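You operate a simulated robot arm through the tools that you are given. There is no shell and no other tool. Be economical: measure what you need, move in short steps, check, and stop when the job is done.

Carry out the task below with a simulated two-armed robot. There is one attempt and no reset: what you move stays moved.

JOB
Load the dotted blue and green modules into the blue carrier with the hold key on.
Fine: hold key on first, off at the end; blue in pocket A, green in pocket B.

It is judged by the outcome, as a careful person would: the job done as asked, and still so three seconds after it is handed in. It fails if anything else is knocked over, pushed out of place, dropped, spilled or broken.

ROBOT AND FRAMES
Two 6-joint arms with two-finger parallel grippers on one trunk, on a base that drives. Base frame: it is fixed to the floor where the robot stands at the start and does not move with it; the origin is under the middle of the robot, x ahead of it, y to its left, z up; the surface under the hand at the start is at about z = 800. Readings come in mm, degrees, newtons and seconds.
The left shoulder is at the start at [60, 187, 1122], the right one opposite. With the tool pointing down near the work surface each hand reaches from about 220 to 620 mm from the robot's upright axis, wherever it stands, measured 20 degrees to its own side. Places, roughly: hold key [500, 100, 800]; nest of the loading jig [600, 200, 800]; pocket A of the blue carrier [600, 300, 800]; pocket B of the blue carrier [600, 200, 800]; red clamp [500, 200, 800]. Payload 1.57 kg a hand.
The TCP of each hand is the grasp point between the finger pads, 30 mm short of the fingertips. In the tool frame z runs along the fingers and y along their closing line. The gripper opens to 110 mm. The fingers are 24 mm wide and 12 mm thick; the gripper's body (48 by 112 mm) begins 78 mm behind the TCP.
Orientation is that of the tool frame in the base frame, as a unit quaternion [x, y, z, w]. With the fingers straight down and closing along the base's y, the tool's x points along the base's -x, its y along +y and its z along -z.

CONTROLS
- The arms move only by the tool step_arm. It takes "left_plan", "right_plan" or both (then of equal length, played together; a hand with none holds still); each is a list of rows, each an object (a shift or turn left out is 0, a gripper value left out holds the last) with "dp": the shift along the tool's x, y, z in mm, a list of three; "delta_rot": the turn, a rotation vector about the tool's x, y, z in degrees, a list of three; "hand": the gripper command, from -1 (fully open) to 1 (shut), values between in proportion. In form: [{"dp": [tx, ty, tz], "delta_rot": [ax, ay, az], "hand": hand}, ...]. A call has 1 to 10 rows; each row is the pose to reach, as a shift and turn from the pose commanded when the call began, along the tool's axes at that moment. A row lasts 0.2 s, in which the tool goes at most 50 mm and 8.6 degrees; a call with a longer step from one row to the next is refused whole, and so is a gripper value outside its range. A pose out of reach is approached as far as the arm can. The call stops where the force on the tool passes 40 N (or 10 N more than at its start, if that is more) or the arm is blocked; 0.2 s more then pass. Each finger travels about 153 mm/s and halts on what it meets, pressing with about 38 N; the grip force reading is that of the motor and also rises with nothing between the fingers. The clock runs only during rows and for 0.2 s after the last one: add rows that repeat a pose to give the fingers time. It gives the time, the measured TCP pose, the force on the tool (base axes), the opening and the grip force at its end, in the units of the frame above (readings bear some noise), with the torque about the TCP (base axes, N m) and any sound that the robot's microphone picked up.
- Cameras (640 x 400 px; columns grow to the right, rows downward): "scene" is now at [18.7, 6.6, 1663.1]; the picture's right is [0.07, -1.00, 0.00], its down [-0.77, -0.05, -0.64] and it looks along [0.63, 0.04, -0.77] (base axes); focal length 266 px, centre (320, 200). "left" rides on the left gripper at [70, -16, -141] in its tool frame; the picture's right is [0.23, 0.97, 0.00], its down [-0.85, 0.20, -0.48] and it looks along [-0.47, 0.11, 0.88] (tool axes); focal length 222 px, centre (320, 200). "right" rides on the right gripper at [70, 16, -141] in its tool frame; the picture's right is [-0.23, 0.97, 0.00], its down [-0.86, -0.20, -0.48] and it looks along [-0.47, -0.11, 0.88] (tool axes); focal length 222 px, centre (320, 200). There is no depth. A picture from a camera that has moved, and an enlarged one, comes with that camera's place and axes in the base frame and with its lens.
- grab_frame(camera): a new picture of that camera. The clock stands still meanwhile.
- lift_body(by): slides the trunk up (or, below 0, down) by that many mm; the arms and the scene camera ride with it, the base frame stays. It gives what a move gives, with no picture.
- drive_base(legs): drives the robot by 1 to 6 legs, each [ahead, left, turn to the left] in mm, mm and degrees, along the robot's own axes; the way and the turn of a leg run together, so that a leg with both is an arc; at most 1500 mm and 180 degrees a leg. The arms and the cameras ride along, it lands a little off, and it stops where it bumps. It gives what a move gives.
- aim_head(pan, tilt): turns the head with the scene camera to pan (to the left, within 86 degrees either way) and tilt (down, from -29 to 69), counted from straight ahead of the robot. It gives what a move gives.
- zoom(camera, box): a new picture of the part [left, top, right, bottom] of that camera's present view, enlarged. The clock stands still meanwhile.
- sign_off(): hands the job in; it is judged then, once.

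Go step by step. Nothing tells you exact positions but the pictures and the camera data: compare them with the known pose of the tool, close in by small moves and look again before you grip or let go. The budget is 120 turns and 108 pictures, counting those below and the enlarged ones. Unless the task says otherwise, let go and move clear before handing in, and close with one line.

The tools are called after "Emit:" by a JSON object that holds its "fn" and its "kwargs". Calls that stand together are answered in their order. step_arm: Moves the arms, as the interface text tells. Its arguments: {"type":"object","properties":{"left_plan":{"type":"array","items":{"type":"object","properties":{"dp":{"type":"array","items":{"type":"number"}},"delta_rot":{"type":"array","items":{"type":"number"}},"hand":{"type":"number"}}}},"right_plan":{"type":"array","items":{"type":"object","properties":{"dp":{"type":"array","items":{"type":"number"}},"delta_rot":{"type":"array","items":{"type":"number"}},"hand":{"type":"number"}}}}},"required":[]} The other tools are called the same way: lift_body (by) slides the trunk up or down; drive_base (legs) drives the base; aim_head (pan, tilt) turns the head that bears the scene camera; grab_frame (camera) takes a picture; zoom (camera, box) takes an enlarged picture of a part of a camera's view; sign_off () hands the job in.

At the start:

```text
time: 0.0
left_ee_pos: [422.5, 204.2, 1183.4]
left_tcp_rot: [0.0, 1.0, -0.001, 0.0]
left_wrist_force: [0.1, 0.4, -0.1]
left_torque: [0.03, 0.02, 0.01]
left_finger_gap: 110.2
left_grasp_force: 0.1
right_ee_pos: [465.0, -164.3, 1105.3]
right_tcp_rot: [0.0, 1.0, 0.001, 0.0]
right_wrist_force: [0.1, 0.7, -0.5]
right_torque: [-0.02, 0.01, 0.01]
right_finger_gap: 110.1
right_grasp_force: 0.0
trunk travel left (down, up): [-750.0, 240.0]
robot x, y, heading: [-2.8, -2.7, -0.5]
head pan, tilt: [3.8, 50.5]
```

scene: 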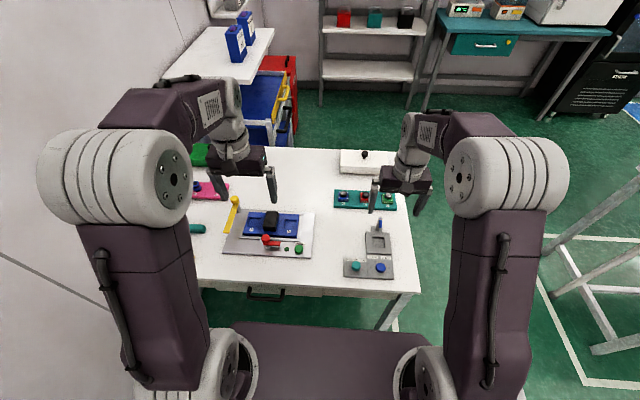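
right: 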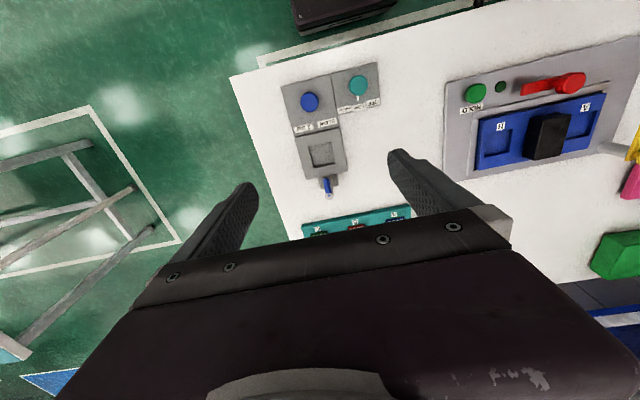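
left: 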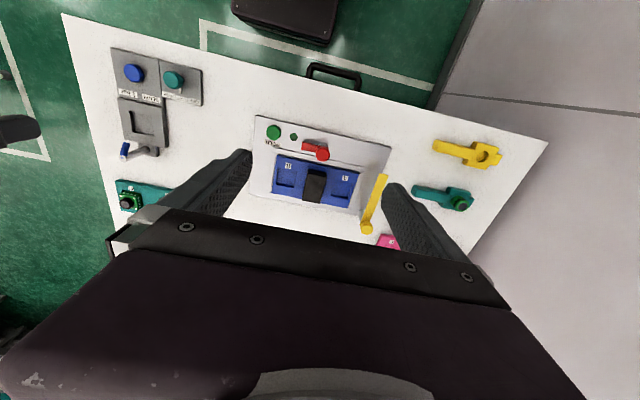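

I see a table with a jig holding a blue carrier (with black handle), a red clamp lever, a green key, a gray station at right and module trays. I'll zoom in to read the details first.

Emit:
{"fn": "zoom", "kwargs": {"camera": "scene", "box": [180, 140, 330, 270]}}

Emit:
{"fn": "zoom", "kwargs": {"camera": "scene", "box": [320, 140, 420, 290]}}

Emit:
{"fn": "zoom", "kwargs": {"camera": "left", "box": [80, 30, 400, 230]}}

Emit:
{"fn": "zoom", "kwargs": {"camera": "right", "box": [240, 40, 640, 290]}}

```text
3.08 times, centred on (255, 205) of scene
camera zoom: at [18.7, 6.6, 1663.1], right [0.07, -1.0, 0.0], down [-0.77, -0.05, -0.64], along [0.63, 0.04, -0.77], focal length 819 px, centre (520, 185)
```

zoom: 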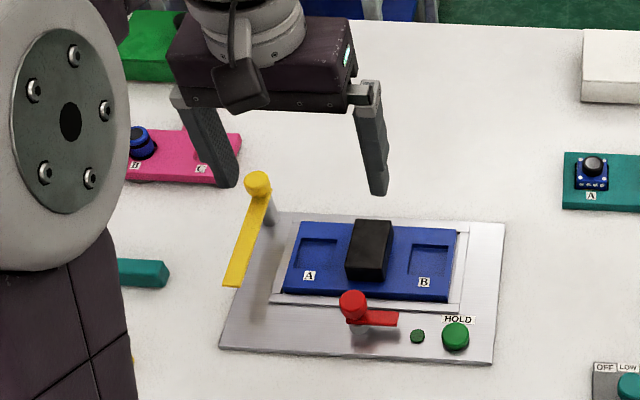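

```text
2.67 times, centred on (370, 215) of scene
camera zoom: at [18.7, 6.6, 1663.1], right [0.07, -1.0, 0.0], down [-0.77, -0.05, -0.64], along [0.63, 0.04, -0.77], focal length 710 px, centre (187, 160)
```

zoom: 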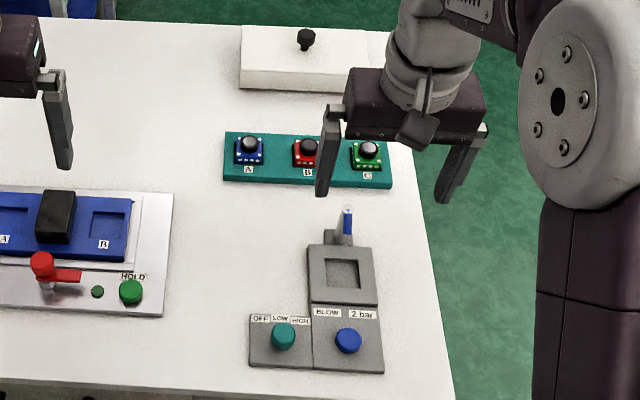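

```text
2.00 times, centred on (240, 130) of left
camera zoom: at [350.9, 188.6, 1326.3], right [-0.23, 0.97, 0.0], down [0.85, 0.2, 0.48], along [0.47, 0.11, -0.88], focal length 444 px, centre (480, 340)
```

zoom: 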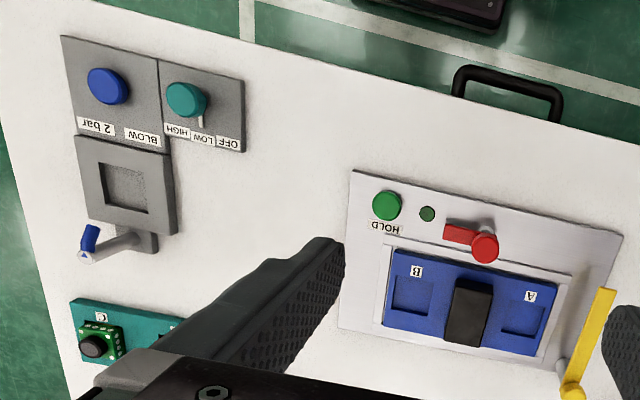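

```text
1.60 times, centred on (440, 165) of right
camera zoom: at [395.1, -148.1, 1246.5], right [0.23, 0.97, 0.0], down [0.86, -0.2, 0.48], along [0.47, -0.11, -0.88], focal length 355 px, centre (128, 256)
```

zoom: 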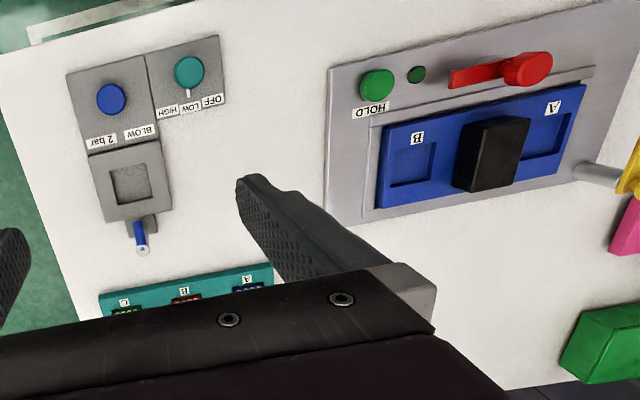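

The teal tray has blue, red and green modules; the pink tray is hidden by the left arm. I'll shift the left hand up there to see the pink tray with its camera.

Emit:
{"fn": "step_arm", "kwargs": {"left_plan": [{"dp": [-25, 37, 0]}, {"dp": [-50, 75, 0]}, {"dp": [-75, 112, 0]}, {"dp": [-100, 150, 0]}]}}

Emit:
{"fn": "grab_frame", "kwargs": {"camera": "left"}}

Emit:
{"fn": "grab_frame", "kwargs": {"camera": "scene"}}

Emit:
{"fn": "zoom", "kwargs": {"camera": "scene", "box": [330, 180, 400, 220]}}

```text
time: 1.0
left_ee_pos: [525.5, 357.8, 1182.0]
left_tcp_rot: [0.0, 1.0, -0.002, -0.002]
left_wrist_force: [0.6, 0.5, -0.1]
left_torque: [-0.02, 0.02, 0.01]
left_finger_gap: 110.3
left_grasp_force: 0.1
right_ee_pos: [467.2, -161.1, 1104.8]
right_tcp_rot: [0.0, 1.0, -0.001, 0.0]
right_wrist_force: [-0.1, 0.7, -0.1]
right_torque: [-0.04, 0.02, 0.01]
right_finger_gap: 109.7
right_grasp_force: 0.0
trunk travel left (down, up): [-750.0, 240.0]
robot x, y, heading: [0.5, 3.2, 0.1]
head pan, tilt: [3.8, 50.5]
```

```text
100 pictures are left
camera left: at [454.9, 342.8, 1325.2], right [-0.23, 0.97, 0.0], down [0.86, 0.2, 0.47], along [0.46, 0.11, -0.88], focal length 222 px, centre (320, 200)
```

left: 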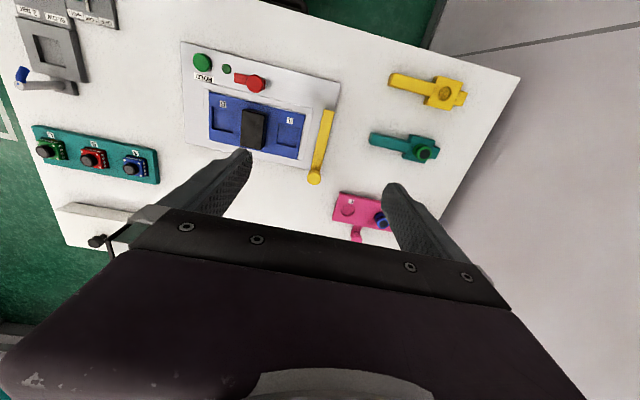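

```text
99 pictures are left
camera scene: at [21.9, 9.5, 1663.1], right [0.07, -1.0, 0.0], down [-0.77, -0.05, -0.63], along [0.63, 0.04, -0.77], focal length 266 px, centre (320, 200)
```

scene: 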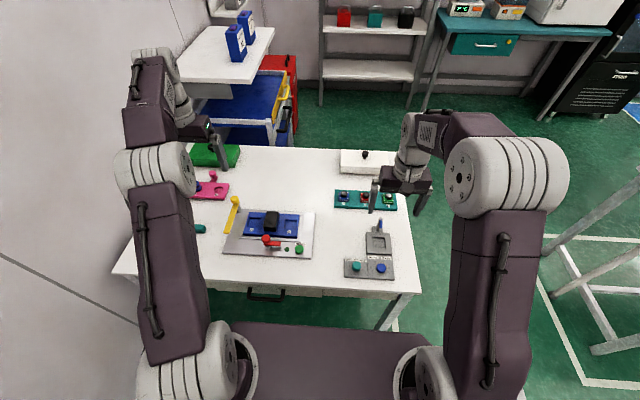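

```text
9.14 times, centred on (365, 200) of scene
camera zoom: at [21.9, 9.5, 1663.1], right [0.07, -1.0, 0.0], down [-0.77, -0.05, -0.63], along [0.63, 0.04, -0.77], focal length 2435 px, centre (-91, 200)
```

zoom: 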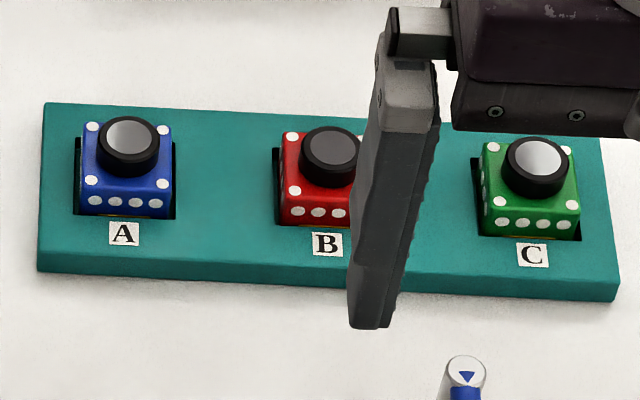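

The dotted blue and green modules are on the teal tray (slots A and C). Now a close look at the jig, its clamps and the hold key.

Emit:
{"fn": "zoom", "kwargs": {"camera": "scene", "box": [215, 190, 325, 265]}}

Emit:
{"fn": "zoom", "kwargs": {"camera": "left", "box": [170, 30, 350, 190]}}

Emit:
{"fn": "zoom", "kwargs": {"camera": "scene", "box": [340, 150, 400, 285]}}

Emit:
{"fn": "zoom", "kwargs": {"camera": "left", "box": [320, 60, 480, 250]}}

```text
5.33 times, centred on (270, 228) of scene
camera zoom: at [21.9, 9.5, 1663.1], right [0.07, -1.0, 0.0], down [-0.77, -0.05, -0.63], along [0.63, 0.04, -0.77], focal length 1420 px, centre (587, 53)
```

zoom: 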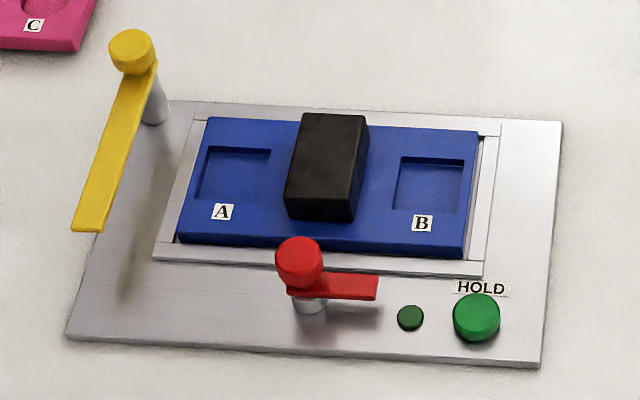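

```text
2.50 times, centred on (260, 110) of left
camera zoom: at [454.9, 342.8, 1325.2], right [-0.23, 0.97, 0.0], down [0.86, 0.2, 0.47], along [0.46, 0.11, -0.88], focal length 555 px, centre (470, 425)
```

zoom: 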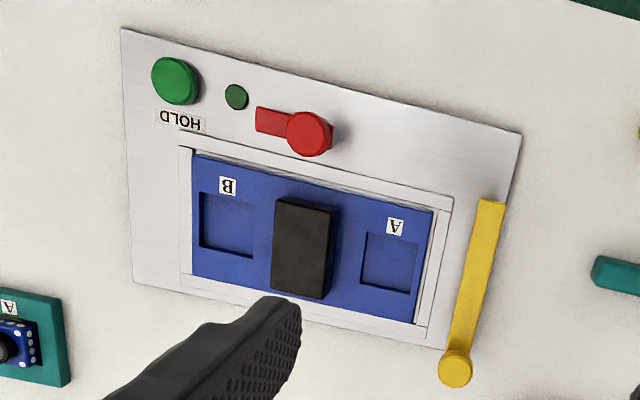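

```text
2.96 times, centred on (370, 218) of scene
camera zoom: at [21.9, 9.5, 1663.1], right [0.07, -1.0, 0.0], down [-0.77, -0.05, -0.63], along [0.63, 0.04, -0.77], focal length 789 px, centre (172, 148)
```

zoom: 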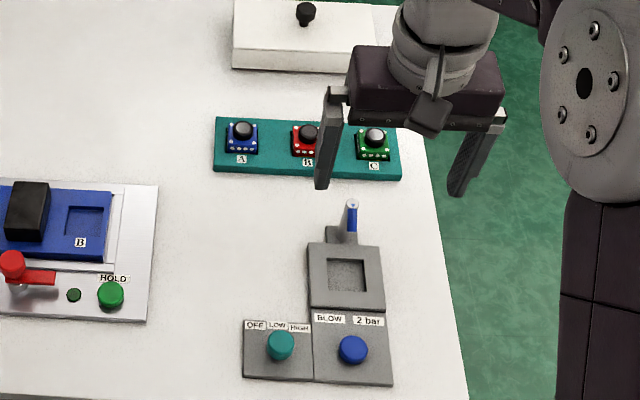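

```text
2.11 times, centred on (400, 155) of left
camera zoom: at [454.9, 342.8, 1325.2], right [-0.23, 0.97, 0.0], down [0.86, 0.2, 0.47], along [0.46, 0.11, -0.88], focal length 468 px, centre (152, 295)
```

zoom: 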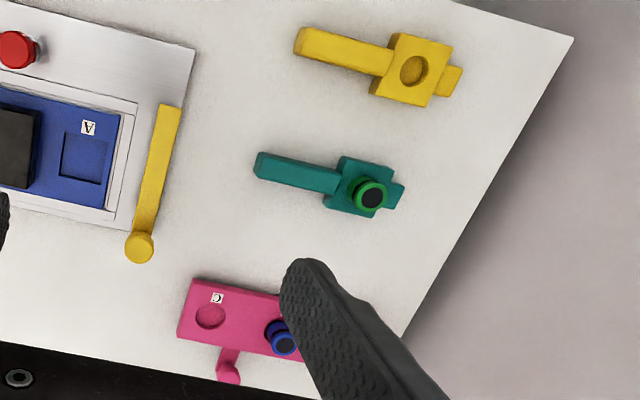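

The HOLD key is a green push button near (478, 113), its lamp dark; both clamps are swung open. The modules at x≈740 are out of reach, so I look down to check whether the base can drive closer.

Emit:
{"fn": "aim_head", "kwargs": {"pan": 0, "tilt": 69}}

Emit:
{"fn": "grab_frame", "kwargs": {"camera": "scene"}}

```text
time: 1.8
left_ee_pos: [522.4, 353.8, 1184.8]
left_tcp_rot: [0.0, 1.0, 0.0, -0.001]
left_wrist_force: [-0.7, 0.5, -0.1]
left_torque: [0.0, -0.04, 0.04]
left_finger_gap: 110.0
left_grasp_force: 0.1
right_ee_pos: [464.8, -164.0, 1105.3]
right_tcp_rot: [-0.001, 1.0, 0.0, 0.001]
right_wrist_force: [-0.1, -0.3, -0.2]
right_torque: [0.03, -0.01, 0.01]
right_finger_gap: 110.1
right_grasp_force: 0.1
trunk travel left (down, up): [-750.0, 240.0]
robot x, y, heading: [-2.9, -2.5, 0.1]
head pan, tilt: [0.0, 68.8]
```

```text
93 pictures are left
camera scene: at [-2.2, 1.0, 1641.9], right [0.0, -1.0, 0.0], down [-0.93, 0.0, -0.36], along [0.36, 0.0, -0.93], focal length 266 px, centre (320, 200)
```

scene: 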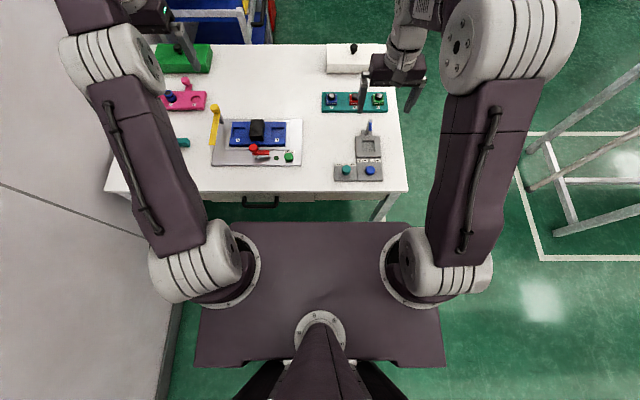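

The trunk plate ends near x≈170 and the table front is near x≈345, so a 150 mm drive ahead is clear. I'll do that, with the arms high above everything.

Emit:
{"fn": "drive_base", "kwargs": {"legs": [[150, 0, 0]]}}

Emit:
{"fn": "aim_head", "kwargs": {"pan": 0, "tilt": 55}}

Emit:
{"fn": "grab_frame", "kwargs": {"camera": "scene"}}

Emit:
{"fn": "grab_frame", "kwargs": {"camera": "right"}}

```text
time: 3.2
left_ee_pos: [667.7, 355.7, 1185.8]
left_tcp_rot: [-0.001, 1.0, 0.001, 0.001]
left_wrist_force: [0.2, 0.3, -0.1]
left_torque: [0.01, -0.02, -0.02]
left_finger_gap: 109.9
left_grasp_force: 0.0
right_ee_pos: [610.4, -163.5, 1105.3]
right_tcp_rot: [-0.001, 1.0, 0.0, 0.002]
right_wrist_force: [0.7, 0.2, -0.5]
right_torque: [-0.02, 0.01, 0.02]
right_finger_gap: 109.9
right_grasp_force: 0.1
trunk travel left (down, up): [-750.0, 240.0]
robot x, y, heading: [146.4, -3.8, 0.1]
head pan, tilt: [0.0, 68.8]
```

```text
time: 3.9
left_ee_pos: [669.1, 356.4, 1185.3]
left_tcp_rot: [-0.002, 1.0, 0.0, 0.0]
left_wrist_force: [0.1, -0.1, 0.2]
left_torque: [0.0, 0.02, -0.04]
left_finger_gap: 110.1
left_grasp_force: 0.1
right_ee_pos: [612.1, -162.8, 1104.9]
right_tcp_rot: [-0.001, 1.0, 0.0, 0.0]
right_wrist_force: [0.7, 0.5, -0.2]
right_torque: [-0.01, 0.01, 0.01]
right_finger_gap: 110.0
right_grasp_force: 0.1
trunk travel left (down, up): [-750.0, 240.0]
robot x, y, heading: [146.2, -2.1, 0.2]
head pan, tilt: [0.0, 55.0]
```

```text
92 pictures are left
camera scene: at [161.2, 1.8, 1657.2], right [0.0, -1.0, 0.0], down [-0.82, 0.0, -0.57], along [0.57, 0.0, -0.82], focal length 266 px, centre (320, 200)
```

scene: 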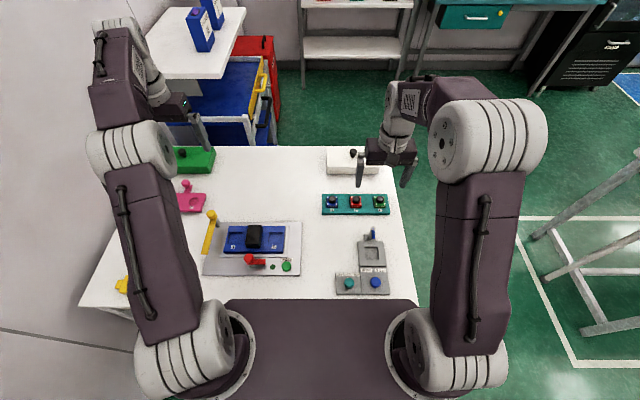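

```text
91 pictures are left
camera right: at [541.7, -147.2, 1246.2], right [0.23, 0.97, 0.0], down [0.86, -0.2, 0.48], along [0.47, -0.11, -0.88], focal length 222 px, centre (320, 200)
```

right: 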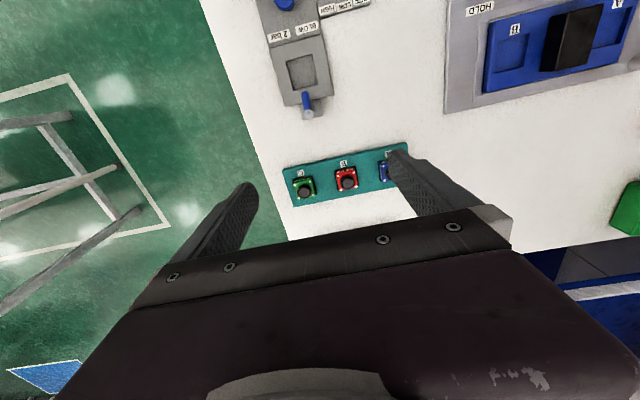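

Base is in place. I'll zoom the jig and tray to fix coordinates.

Emit:
{"fn": "zoom", "kwargs": {"camera": "scene", "box": [195, 210, 315, 285]}}

Emit:
{"fn": "zoom", "kwargs": {"camera": "scene", "box": [315, 180, 395, 230]}}

```text
5.33 times, centred on (255, 248) of scene
camera zoom: at [161.2, 1.8, 1657.2], right [0.0, -1.0, 0.0], down [-0.82, 0.0, -0.57], along [0.57, 0.0, -0.82], focal length 1420 px, centre (667, -53)
```

zoom: 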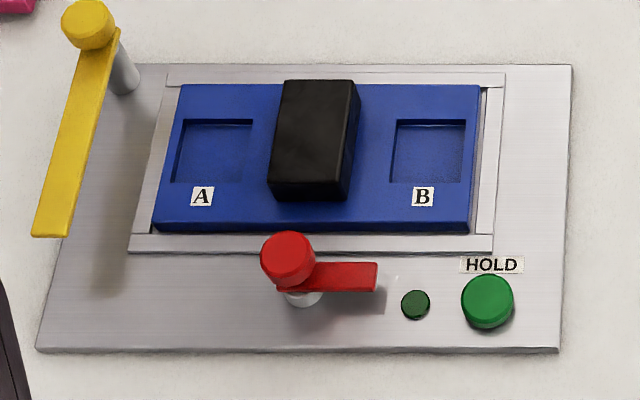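

```text
8.00 times, centred on (355, 205) of scene
camera zoom: at [161.2, 1.8, 1657.2], right [0.0, -1.0, 0.0], down [-0.82, 0.0, -0.57], along [0.57, 0.0, -0.82], focal length 2130 px, centre (40, 160)
```

zoom: 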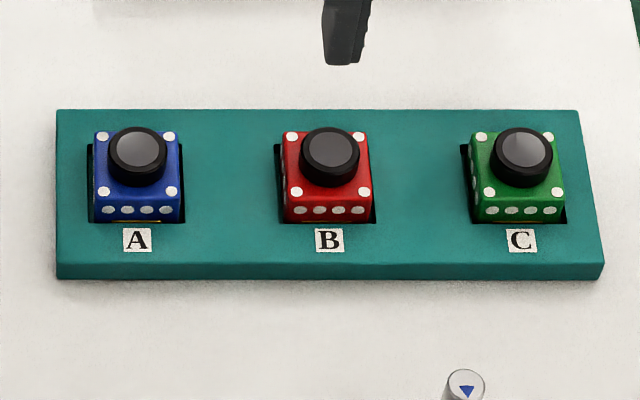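

Positions: HOLD ≈ (485, 111), pocket A ≈ (586, 300), pocket B ≈ (586, 158), blue ≈ (732, −44), green ≈ (730, −222). Another 80 mm ahead brings blue and A into the left arm's reach and green and B into the right's.

Emit:
{"fn": "drive_base", "kwargs": {"legs": [[80, 0, 0]]}}

Emit:
{"fn": "grab_frame", "kwargs": {"camera": "scene"}}

```text
time: 5.0
left_ee_pos: [745.6, 355.6, 1186.4]
left_tcp_rot: [0.0, 1.0, 0.0, 0.002]
left_wrist_force: [-0.8, -1.5, -0.5]
left_torque: [-0.01, -0.05, -0.04]
left_finger_gap: 109.8
left_grasp_force: 0.0
right_ee_pos: [687.2, -164.7, 1106.1]
right_tcp_rot: [0.0, 1.0, 0.001, 0.001]
right_wrist_force: [-1.0, 0.0, 0.0]
right_torque: [0.02, 0.02, 0.01]
right_finger_gap: 110.0
right_grasp_force: 0.1
trunk travel left (down, up): [-750.0, 240.0]
robot x, y, heading: [225.5, -1.1, -0.0]
head pan, tilt: [0.0, 55.0]
```

```text
88 pictures are left
camera scene: at [235.3, 1.7, 1657.3], right [0.0, -1.0, 0.0], down [-0.82, 0.0, -0.57], along [0.57, 0.0, -0.82], focal length 266 px, centre (320, 200)
```

scene: 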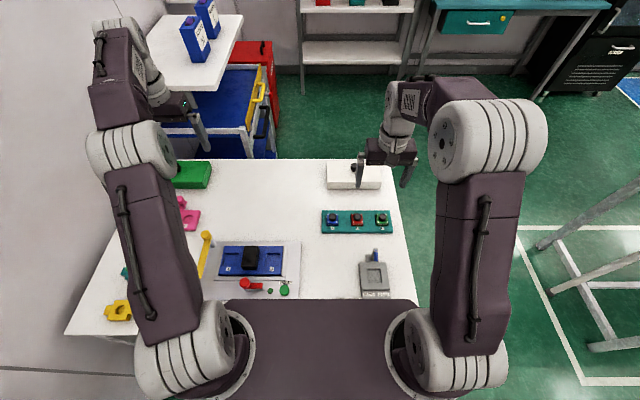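

Drive succeeded. Now I bring the closed left hand above the HOLD key, at TCP height ~1000.

Emit:
{"fn": "step_arm", "kwargs": {"left_plan": [{"dp": [29, -27, 21], "hand": 1}, {"dp": [58, -54, 42]}, {"dp": [87, -81, 62]}, {"dp": [116, -108, 83]}, {"dp": [145, -136, 104]}, {"dp": [174, -163, 124]}, {"dp": [203, -190, 145]}, {"dp": [232, -217, 166]}, {"dp": [260, -244, 186]}]}}

Emit:
{"fn": "grab_frame", "kwargs": {"camera": "left"}}

Emit:
{"fn": "grab_frame", "kwargs": {"camera": "scene"}}

```text
time: 7.0
left_ee_pos: [489.0, 110.8, 998.7]
left_tcp_rot: [-0.001, 1.0, 0.001, -0.001]
left_wrist_force: [-0.7, -1.2, 0.4]
left_torque: [0.02, -0.01, 0.01]
left_finger_gap: 0.1
left_grasp_force: 21.1
right_ee_pos: [689.5, -165.4, 1106.1]
right_tcp_rot: [-0.001, 1.0, 0.0, 0.0]
right_wrist_force: [0.6, 0.2, 0.1]
right_torque: [0.0, 0.02, 0.01]
right_finger_gap: 110.1
right_grasp_force: 0.1
trunk travel left (down, up): [-750.0, 240.0]
robot x, y, heading: [224.5, 1.3, -0.2]
head pan, tilt: [0.0, 55.0]
```

```text
87 pictures are left
camera left: at [418.8, 95.1, 1141.3], right [-0.23, 0.97, 0.0], down [0.86, 0.2, 0.48], along [0.46, 0.11, -0.88], focal length 222 px, centre (320, 200)
```

left: 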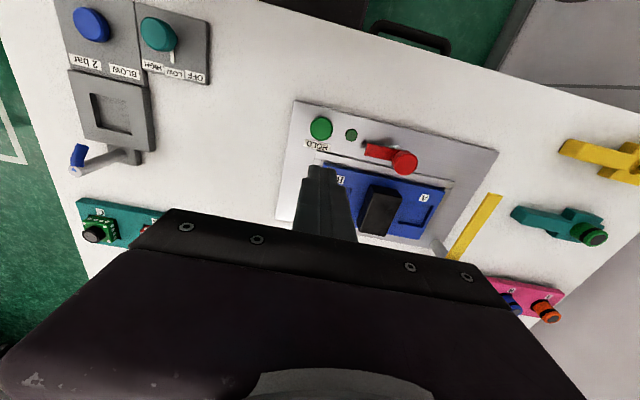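

```text
86 pictures are left
camera scene: at [238.7, 0.3, 1657.3], right [0.0, -1.0, 0.0], down [-0.82, 0.0, -0.57], along [0.57, 0.0, -0.82], focal length 266 px, centre (320, 200)
```

scene: 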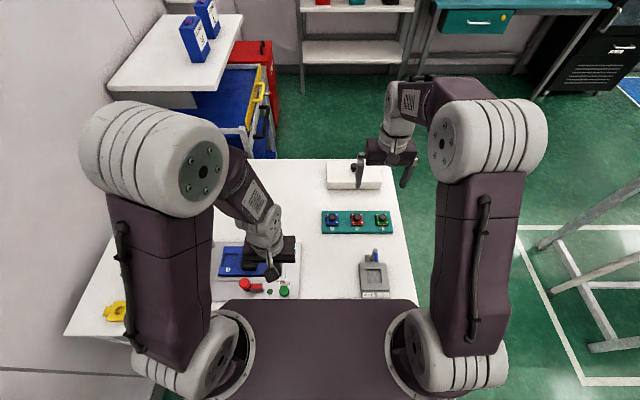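

The key is at about (478, 110, 820) from both cameras. I lower the closed fingertips to ~40 mm above it and check.

Emit:
{"fn": "step_arm", "kwargs": {"left_plan": [{"dp": [9, 0, 40]}, {"dp": [9, 0, 80]}, {"dp": [9, 0, 115]}]}}

Emit:
{"fn": "zoom", "kwargs": {"camera": "left", "box": [220, 60, 460, 210]}}

Emit:
{"fn": "zoom", "kwargs": {"camera": "scene", "box": [210, 220, 330, 310]}}

```text
time: 7.8
left_ee_pos: [479.5, 111.5, 883.7]
left_tcp_rot: [0.0, 1.0, 0.0, 0.001]
left_wrist_force: [-0.5, -0.1, -0.9]
left_torque: [0.04, 0.02, 0.0]
left_finger_gap: 0.2
left_grasp_force: 21.4
left hand out of reach, approached as far as the arm can: row 1
right_ee_pos: [690.0, -163.8, 1103.7]
right_tcp_rot: [0.0, 1.0, 0.0, 0.0]
right_wrist_force: [-1.0, 0.7, -0.6]
right_torque: [-0.04, 0.01, -0.01]
right_finger_gap: 110.0
right_grasp_force: 0.1
trunk travel left (down, up): [-750.0, 240.0]
robot x, y, heading: [222.3, -0.4, -0.0]
head pan, tilt: [0.0, 55.0]
```

```text
2.67 times, centred on (340, 135) of left
camera zoom: at [409.1, 96.3, 1025.5], right [-0.23, 0.97, 0.0], down [0.85, 0.2, 0.48], along [0.47, 0.11, -0.88], focal length 592 px, centre (267, 373)
```

zoom: 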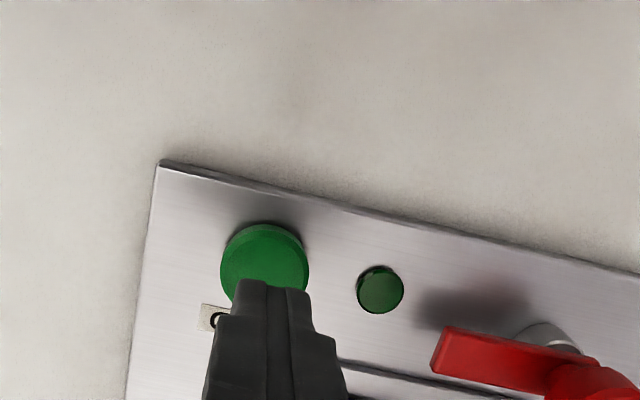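

```text
4.44 times, centred on (270, 265) of scene
camera zoom: at [239.3, 2.0, 1657.3], right [0.0, -1.0, 0.0], down [-0.82, 0.0, -0.57], along [0.57, 0.0, -0.82], focal length 1184 px, centre (542, -89)
```

zoom: 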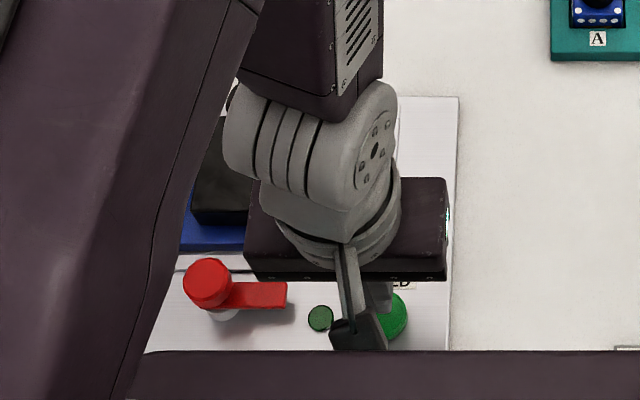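

Fingertips are nearly over the key (key centre ~5 mm nearer me). I shift slightly and press down in small rows; force limit stops it.

Emit:
{"fn": "step_arm", "kwargs": {"left_plan": [{"dp": [4, 0, 15]}, {"dp": [4, 0, 22]}, {"dp": [4, 0, 26]}, {"dp": [4, 0, 30]}, {"dp": [4, 0, 34]}, {"dp": [4, 0, 37]}, {"dp": [4, 0, 40]}]}}

Emit:
{"fn": "zoom", "kwargs": {"camera": "left", "box": [220, 60, 460, 210]}}

```text
time: 9.4
left_ee_pos: [475.5, 111.4, 843.7]
left_tcp_rot: [-0.001, 1.0, -0.001, 0.002]
left_wrist_force: [1.6, 7.0, 21.2]
left_torque: [0.22, -0.06, 0.02]
left_finger_gap: 0.0
left_grasp_force: 21.3
right_ee_pos: [689.5, -163.6, 1105.5]
right_tcp_rot: [0.0, 1.0, 0.0, 0.001]
right_wrist_force: [-0.2, 0.4, 0.0]
right_torque: [0.0, -0.04, 0.01]
right_finger_gap: 109.9
right_grasp_force: 0.0
trunk travel left (down, up): [-750.0, 240.0]
robot x, y, heading: [220.1, -0.1, 0.1]
head pan, tilt: [0.0, 55.0]
heard: click
```

```text
2.67 times, centred on (340, 135) of left
camera zoom: at [403.7, 95.9, 986.9], right [-0.23, 0.97, 0.0], down [0.85, 0.2, 0.48], along [0.47, 0.11, -0.88], focal length 592 px, centre (267, 373)
```

zoom: 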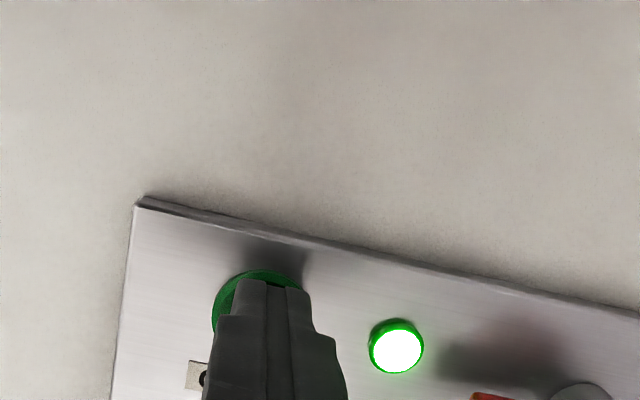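

Click heard and the lamp is lit. I retract upward, move the right arm aside, and check the lamp stays on.

Emit:
{"fn": "step_arm", "kwargs": {"left_plan": [{"dp": [0, 0, -40]}, {"dp": [0, 0, -80]}, {"dp": [0, 0, -120]}, {"dp": [0, 0, -160]}], "right_plan": [{"dp": [20, -35, 0]}, {"dp": [40, -70, 0]}, {"dp": [60, -105, 0]}, {"dp": [80, -130, 0]}]}}

Emit:
{"fn": "zoom", "kwargs": {"camera": "left", "box": [200, 60, 520, 260]}}

Emit:
{"fn": "zoom", "kwargs": {"camera": "scene", "box": [315, 200, 395, 250]}}

```text
time: 10.4
left_ee_pos: [484.8, 108.0, 1007.0]
left_tcp_rot: [0.0, 1.0, 0.001, 0.0]
left_wrist_force: [-0.4, 0.3, 0.4]
left_torque: [-0.01, -0.06, 0.0]
left_finger_gap: 0.0
left_grasp_force: 22.0
left hand out of reach, approached as far as the arm can: row 2, 3, 4
right_ee_pos: [605.3, -293.9, 1105.3]
right_tcp_rot: [0.0, 1.0, 0.0, 0.002]
right_wrist_force: [0.1, -0.2, 1.0]
right_torque: [-0.02, -0.07, 0.04]
right_finger_gap: 110.2
right_grasp_force: 0.2
trunk travel left (down, up): [-750.0, 240.0]
robot x, y, heading: [224.3, 4.4, 0.2]
head pan, tilt: [0.0, 55.0]
```

```text
2.00 times, centred on (360, 160) of left
camera zoom: at [413.9, 91.5, 1149.6], right [-0.23, 0.97, 0.0], down [0.86, 0.2, 0.48], along [0.47, 0.11, -0.88], focal length 444 px, centre (240, 280)
```

zoom: 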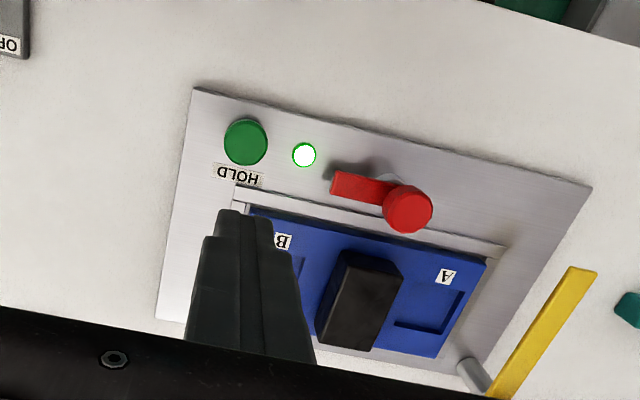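

```text
8.00 times, centred on (355, 225) of scene
camera zoom: at [235.0, 1.3, 1657.2], right [0.0, -1.0, 0.0], down [-0.82, 0.0, -0.58], along [0.58, 0.0, -0.82], focal length 2130 px, centre (40, 0)
```

zoom: 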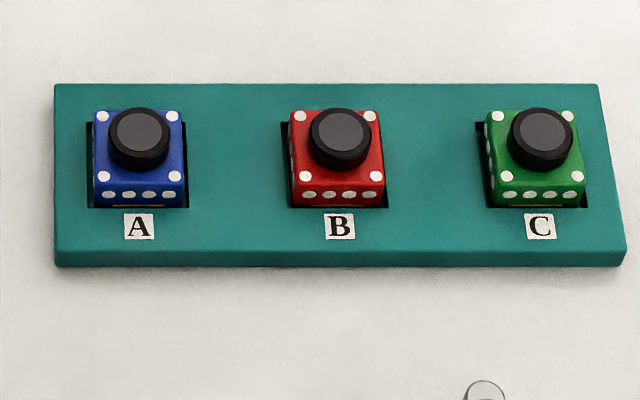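

HOLD is latched on (lamp lit). Knob tops are at about z=848, blue at (730, −43), green at (730, −222). Next the left hand goes above the blue module with a partial opening to stay clear of the red one.

Emit:
{"fn": "step_arm", "kwargs": {"left_plan": [{"dp": [-39, -25, 5], "hand": -0.1}, {"dp": [-78, -50, 10]}, {"dp": [-117, -75, 15]}, {"dp": [-156, -100, 25]}, {"dp": [-195, -125, 35]}, {"dp": [-235, -151, 47]}, {"dp": [-235, -151, 47]}]}}

Emit:
{"fn": "grab_frame", "kwargs": {"camera": "left"}}

Emit:
{"fn": "zoom", "kwargs": {"camera": "scene", "box": [280, 160, 420, 260]}}

```text
time: 12.0
left_ee_pos: [721.2, -42.4, 956.9]
left_tcp_rot: [0.001, 1.0, 0.0, 0.001]
left_wrist_force: [0.1, 0.4, 0.9]
left_torque: [0.0, 0.0, -0.02]
left_finger_gap: 60.6
left_grasp_force: 0.1
right_ee_pos: [608.9, -293.0, 1104.0]
right_tcp_rot: [0.001, 1.0, 0.0, 0.0]
right_wrist_force: [-0.4, -0.6, 0.6]
right_torque: [-0.01, -0.03, -0.01]
right_finger_gap: 109.9
right_grasp_force: 0.1
trunk travel left (down, up): [-750.0, 240.0]
robot x, y, heading: [224.1, -3.2, 0.0]
head pan, tilt: [0.0, 55.0]
```

```text
80 pictures are left
camera left: at [649.9, -57.8, 1099.4], right [-0.23, 0.97, 0.0], down [0.85, 0.2, 0.48], along [0.47, 0.11, -0.88], focal length 222 px, centre (320, 200)
```

left: 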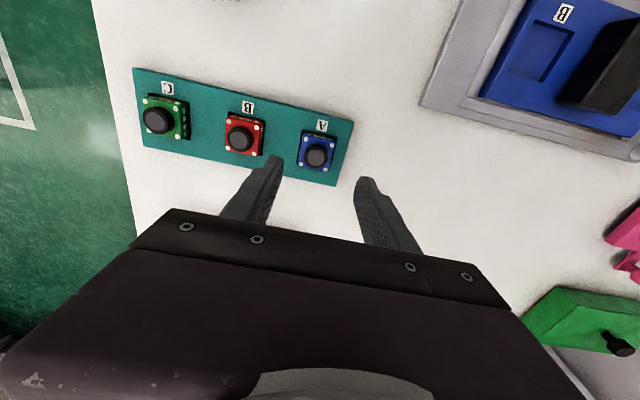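

```text
4.00 times, centred on (350, 210) of scene
camera zoom: at [237.8, 2.1, 1657.3], right [0.0, -1.0, 0.0], down [-0.82, 0.0, -0.57], along [0.57, 0.0, -0.82], focal length 1065 px, centre (200, 160)
```

zoom: 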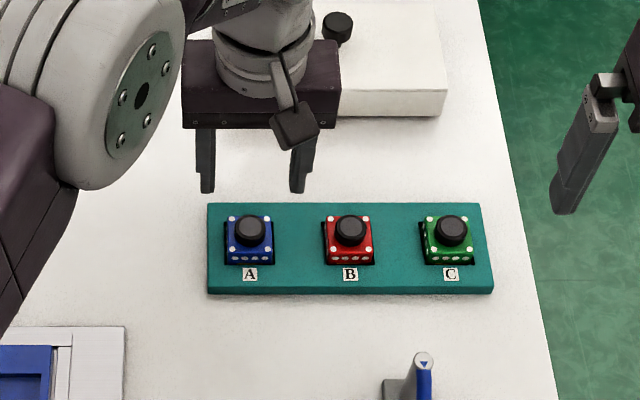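

Left camera puts the blue knob at (728, −44), consistent. I descend to TCP z≈890 and check alignment.

Emit:
{"fn": "step_arm", "kwargs": {"left_plan": [{"dp": [-8, -1, 30]}, {"dp": [-8, -1, 67]}, {"dp": [-8, -1, 67]}]}}

Emit:
{"fn": "zoom", "kwargs": {"camera": "left", "box": [220, 80, 420, 230]}}

Emit:
{"fn": "zoom", "kwargs": {"camera": "scene", "box": [300, 180, 390, 245]}}

```text
time: 12.8
left_ee_pos: [728.7, -45.5, 891.6]
left_tcp_rot: [0.0, 1.0, 0.0, 0.001]
left_wrist_force: [-0.9, 0.4, 0.4]
left_torque: [0.02, -0.04, -0.01]
left_finger_gap: 60.6
left_grasp_force: 0.0
right_ee_pos: [608.6, -293.2, 1103.8]
right_tcp_rot: [0.0, 1.0, 0.0, 0.0]
right_wrist_force: [-0.4, -0.1, 0.8]
right_torque: [0.01, -0.04, 0.01]
right_finger_gap: 110.1
right_grasp_force: 0.1
trunk travel left (down, up): [-750.0, 240.0]
robot x, y, heading: [220.5, 1.8, 0.0]
head pan, tilt: [0.0, 55.0]
```

```text
2.67 times, centred on (320, 155) of left
camera zoom: at [657.0, -60.4, 1034.2], right [-0.23, 0.97, 0.0], down [0.85, 0.2, 0.48], along [0.47, 0.11, -0.88], focal length 592 px, centre (320, 320)
```

zoom: 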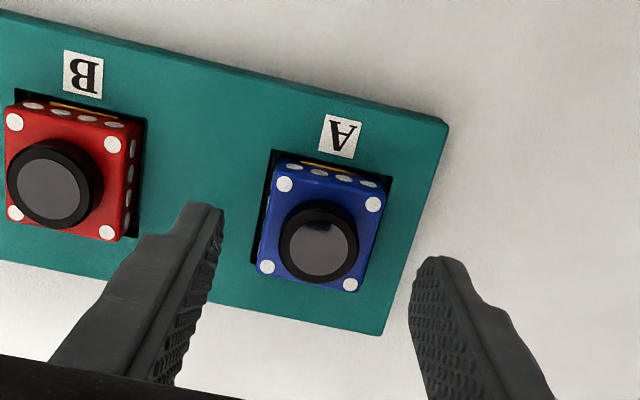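

```text
6.15 times, centred on (345, 212) of scene
camera zoom: at [238.1, 1.7, 1657.3], right [0.0, -1.0, 0.0], down [-0.82, 0.0, -0.57], along [0.57, 0.0, -0.82], focal length 1639 px, centre (166, 123)
```

zoom: 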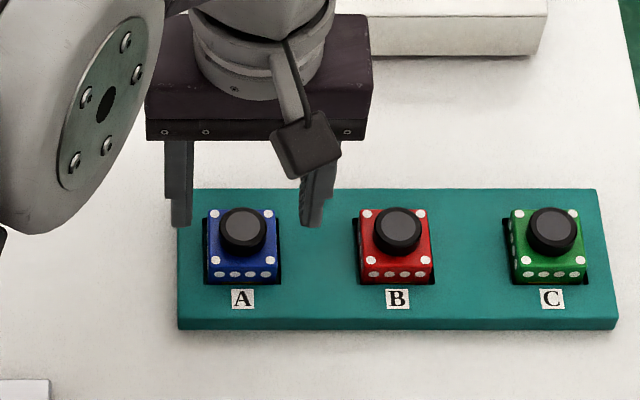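

Aligned within 1–2 mm. I descend 22 mm, watching the force, before closing.

Emit:
{"fn": "step_arm", "kwargs": {"left_plan": [{"dp": [0, 1, 12]}, {"dp": [0, 1, 18]}, {"dp": [0, 1, 22]}]}}

Emit:
{"fn": "zoom", "kwargs": {"camera": "left", "box": [220, 80, 420, 230]}}

Emit:
{"fn": "zoom", "kwargs": {"camera": "scene", "box": [300, 180, 390, 245]}}

```text
time: 13.6
left_ee_pos: [728.7, -43.1, 868.7]
left_tcp_rot: [0.0, 1.0, 0.0, 0.001]
left_wrist_force: [-0.4, 0.3, -0.3]
left_torque: [0.0, 0.02, 0.0]
left_finger_gap: 60.5
left_grasp_force: 0.0
right_ee_pos: [609.3, -293.7, 1102.9]
right_tcp_rot: [0.0, 1.0, 0.0, -0.001]
right_wrist_force: [-0.5, 0.0, 0.6]
right_torque: [0.02, -0.01, -0.02]
right_finger_gap: 110.0
right_grasp_force: 0.1
trunk travel left (down, up): [-750.0, 240.0]
robot x, y, heading: [224.0, -1.0, 0.1]
head pan, tilt: [0.0, 55.0]
```

```text
2.67 times, centred on (320, 155) of left
camera zoom: at [657.8, -58.9, 1011.9], right [-0.23, 0.97, 0.0], down [0.85, 0.2, 0.48], along [0.47, 0.11, -0.88], focal length 592 px, centre (320, 320)
```

zoom: 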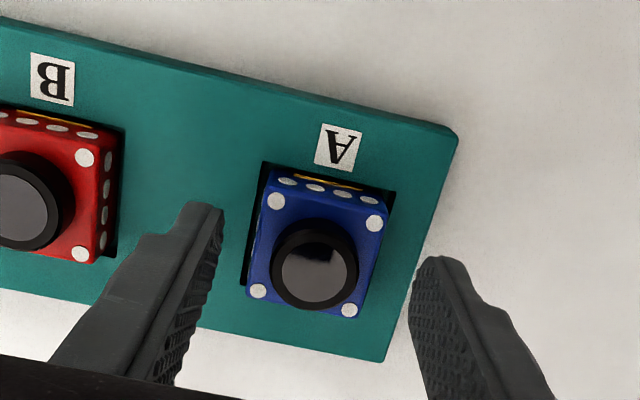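

```text
6.15 times, centred on (345, 212) of scene
camera zoom: at [238.9, 1.6, 1657.3], right [0.0, -1.0, 0.0], down [-0.82, 0.0, -0.57], along [0.57, 0.0, -0.82], focal length 1639 px, centre (166, 123)
```

zoom: 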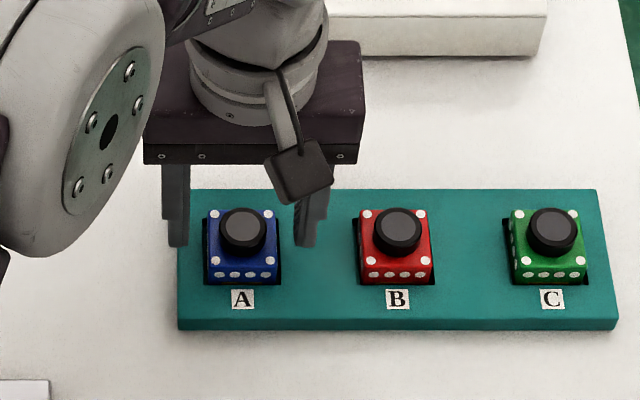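

The tips are right at the body-top level; the knob is about 9 mm tall, 27 mm wide. I raise 2 mm so the pads take the knob only, and close gently.

Emit:
{"fn": "step_arm", "kwargs": {"left_plan": [{"dp": [1, -1, -2]}, {"dp": [1, -1, -2], "hand": 0.3}, {"dp": [1, -1, -2], "hand": 1}, {"dp": [1, -1, -2], "hand": 1}, {"dp": [1, -1, -2], "hand": 1}]}}

Emit:
{"fn": "zoom", "kwargs": {"camera": "left", "box": [220, 80, 420, 230]}}

```text
time: 14.8
left_ee_pos: [728.1, -44.2, 872.2]
left_tcp_rot: [-0.001, 1.0, 0.0, 0.001]
left_wrist_force: [0.2, 0.3, -0.1]
left_torque: [0.01, 0.0, 0.0]
left_finger_gap: 26.4
left_grasp_force: 37.1
right_ee_pos: [609.3, -293.7, 1103.8]
right_tcp_rot: [0.001, 1.0, -0.001, 0.0]
right_wrist_force: [0.2, -0.5, 0.3]
right_torque: [-0.01, 0.0, -0.01]
right_finger_gap: 110.1
right_grasp_force: 0.1
trunk travel left (down, up): [-750.0, 240.0]
robot x, y, heading: [226.8, 2.5, -0.1]
head pan, tilt: [0.0, 55.0]
```

```text
2.67 times, centred on (320, 155) of left
camera zoom: at [656.5, -59.8, 1014.2], right [-0.23, 0.97, 0.0], down [0.85, 0.2, 0.48], along [0.47, 0.11, -0.88], focal length 592 px, centre (320, 320)
```

zoom: 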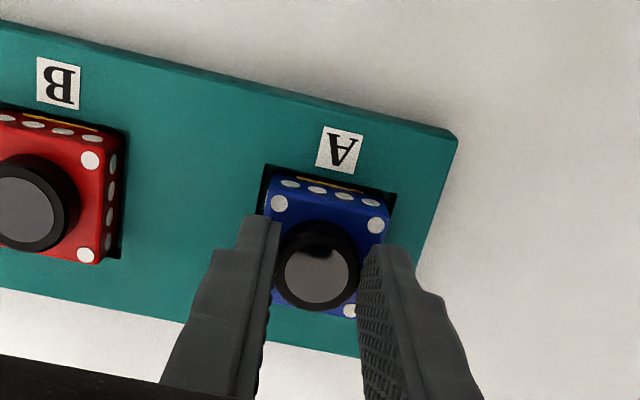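

The knob is held (gap 26.4 mm). I lift straight up 70 mm and verify.

Emit:
{"fn": "step_arm", "kwargs": {"left_plan": [{"dp": [0, 0, -15]}, {"dp": [0, 0, -40]}, {"dp": [0, 0, -70]}, {"dp": [0, 0, -70]}]}}

Emit:
{"fn": "zoom", "kwargs": {"camera": "left", "box": [220, 80, 420, 230]}}

Emit:
{"fn": "zoom", "kwargs": {"camera": "scene", "box": [280, 160, 400, 245]}}

```text
time: 15.8
left_ee_pos: [728.7, -46.3, 942.7]
left_tcp_rot: [0.0, 1.0, 0.0, 0.001]
left_wrist_force: [-0.4, -0.3, -1.0]
left_torque: [0.01, -0.01, 0.01]
left_finger_gap: 26.6
left_grasp_force: 37.5
right_ee_pos: [609.0, -292.8, 1103.9]
right_tcp_rot: [0.0, 1.0, 0.001, 0.0]
right_wrist_force: [-0.8, -0.2, 0.1]
right_torque: [-0.03, -0.03, -0.03]
right_finger_gap: 110.3
right_grasp_force: 0.0
trunk travel left (down, up): [-750.0, 240.0]
robot x, y, heading: [226.6, 4.8, 0.0]
head pan, tilt: [0.0, 55.0]
```

```text
2.67 times, centred on (320, 155) of left
camera zoom: at [657.0, -61.5, 1084.3], right [-0.23, 0.97, 0.0], down [0.85, 0.2, 0.48], along [0.47, 0.11, -0.88], focal length 592 px, centre (320, 320)
```

zoom: 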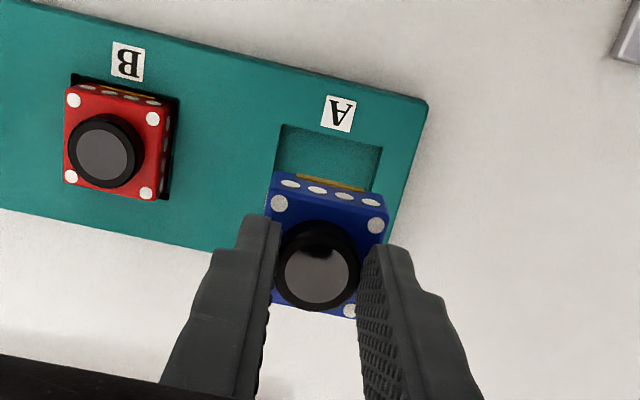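

```text
4.71 times, centred on (340, 202) of scene
camera zoom: at [239.2, 1.6, 1657.2], right [0.0, -1.0, 0.0], down [-0.82, 0.0, -0.57], along [0.57, 0.0, -0.82], focal length 1253 px, centre (226, 188)
```

zoom: 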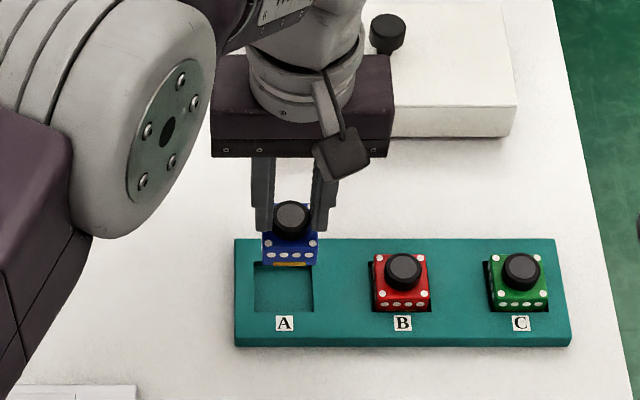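

Blue is held level. I carry it above pocket A (586, 301).

Emit:
{"fn": "step_arm", "kwargs": {"left_plan": [{"dp": [0, 0, -20]}, {"dp": [18, 43, -20]}, {"dp": [36, 87, -20]}, {"dp": [54, 130, -20]}, {"dp": [72, 174, -20]}, {"dp": [90, 217, -20]}, {"dp": [108, 260, -20]}, {"dp": [126, 304, -20]}, {"dp": [142, 346, -20]}, {"dp": [142, 346, -20]}]}}

Emit:
{"fn": "grab_frame", "kwargs": {"camera": "left"}}

Emit:
{"fn": "zoom", "kwargs": {"camera": "scene", "box": [180, 210, 320, 305]}}

```text
time: 18.0
left_ee_pos: [588.2, 298.9, 961.3]
left_tcp_rot: [0.0, 1.0, -0.001, 0.001]
left_wrist_force: [0.1, -0.6, -0.9]
left_torque: [0.03, 0.02, 0.01]
left_finger_gap: 26.2
left_grasp_force: 38.1
right_ee_pos: [608.0, -294.7, 1103.1]
right_tcp_rot: [0.0, 1.0, 0.0, 0.0]
right_wrist_force: [-0.5, -0.2, 0.4]
right_torque: [-0.03, -0.02, 0.01]
right_finger_gap: 109.8
right_grasp_force: 0.1
trunk travel left (down, up): [-750.0, 240.0]
robot x, y, heading: [223.9, -1.4, -0.0]
head pan, tilt: [0.0, 55.0]
```

```text
71 pictures are left
camera left: at [515.9, 283.8, 1103.7], right [-0.23, 0.97, 0.0], down [0.85, 0.2, 0.48], along [0.47, 0.11, -0.88], focal length 222 px, centre (320, 200)
```

left: 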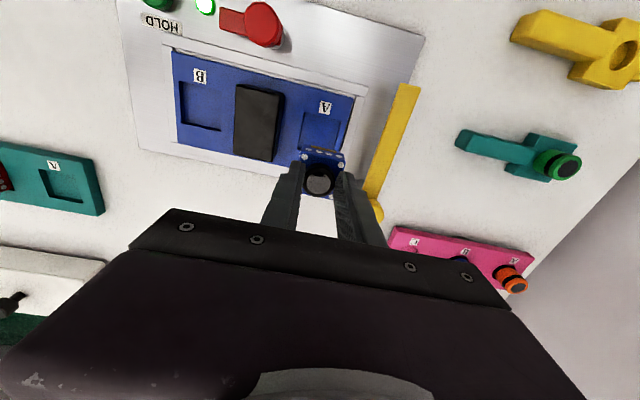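

```text
4.21 times, centred on (250, 258) of scene
camera zoom: at [239.2, 0.7, 1657.3], right [0.0, -1.0, 0.0], down [-0.82, 0.0, -0.57], along [0.57, 0.0, -0.82], focal length 1121 px, centre (615, -42)
```

zoom: 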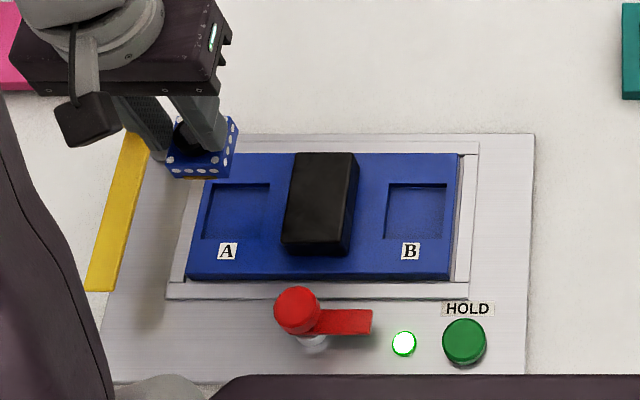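

I zoom the left camera on pocket A to localise it exactly.

Emit:
{"fn": "zoom", "kwargs": {"camera": "left", "box": [160, 40, 400, 210]}}

```text
2.35 times, centred on (280, 125) of left
camera zoom: at [515.9, 283.8, 1103.7], right [-0.23, 0.97, 0.0], down [0.85, 0.2, 0.48], along [0.47, 0.11, -0.88], focal length 523 px, centre (414, 376)
```

zoom: 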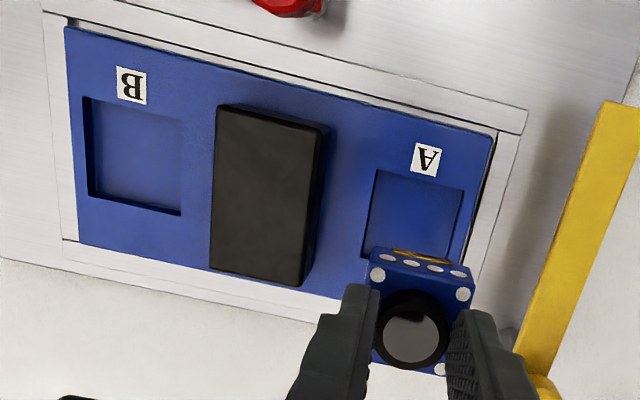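

Pocket A centre is about 8 mm nearer and 2–3 mm right of the current TCP; pocket ≈46 mm, module ≈37 mm. I correct and descend to z≈900 to check.

Emit:
{"fn": "step_arm", "kwargs": {"left_plan": [{"dp": [8, -2.5, 10]}, {"dp": [8, -2.5, 35]}, {"dp": [8, -2.5, 60]}, {"dp": [8, -2.5, 60]}]}}

Emit:
{"fn": "zoom", "kwargs": {"camera": "left", "box": [220, 60, 420, 210]}}

Emit:
{"fn": "zoom", "kwargs": {"camera": "scene", "box": [200, 220, 300, 300]}}

```text
time: 19.0
left_ee_pos: [576.9, 300.2, 902.1]
left_tcp_rot: [0.0, 1.0, 0.0, 0.001]
left_wrist_force: [-0.8, 0.2, -0.1]
left_torque: [0.03, 0.03, -0.02]
left_finger_gap: 26.4
left_grasp_force: 37.9
right_ee_pos: [608.4, -294.0, 1104.1]
right_tcp_rot: [0.0, 1.0, 0.0, 0.0]
right_wrist_force: [0.1, 0.2, -0.4]
right_torque: [0.0, -0.01, -0.01]
right_finger_gap: 110.1
right_grasp_force: 0.1
trunk travel left (down, up): [-750.0, 240.0]
robot x, y, heading: [222.5, 1.2, -0.0]
head pan, tilt: [0.0, 55.0]
```

```text
2.67 times, centred on (320, 135) of left
camera zoom: at [505.9, 284.0, 1043.7], right [-0.23, 0.97, 0.0], down [0.85, 0.2, 0.48], along [0.47, 0.11, -0.88], focal length 592 px, centre (320, 373)
```

zoom: 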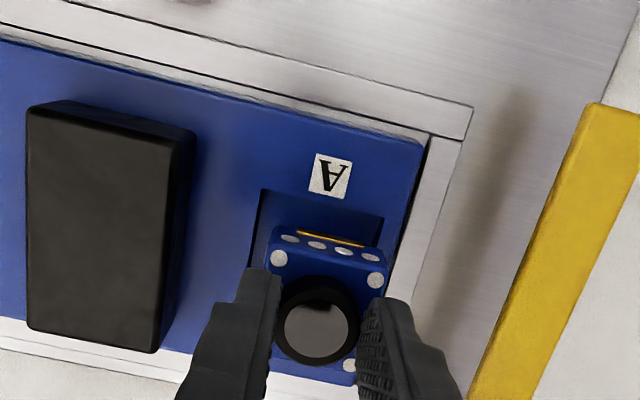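

```text
5.00 times, centred on (250, 260) of scene
camera zoom: at [238.1, 1.6, 1657.3], right [0.0, -1.0, 0.0], down [-0.82, 0.0, -0.57], along [0.57, 0.0, -0.82], focal length 1332 px, centre (670, -100)
```

zoom: 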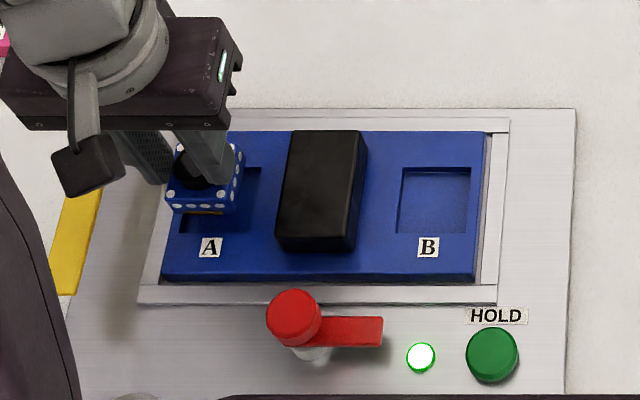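

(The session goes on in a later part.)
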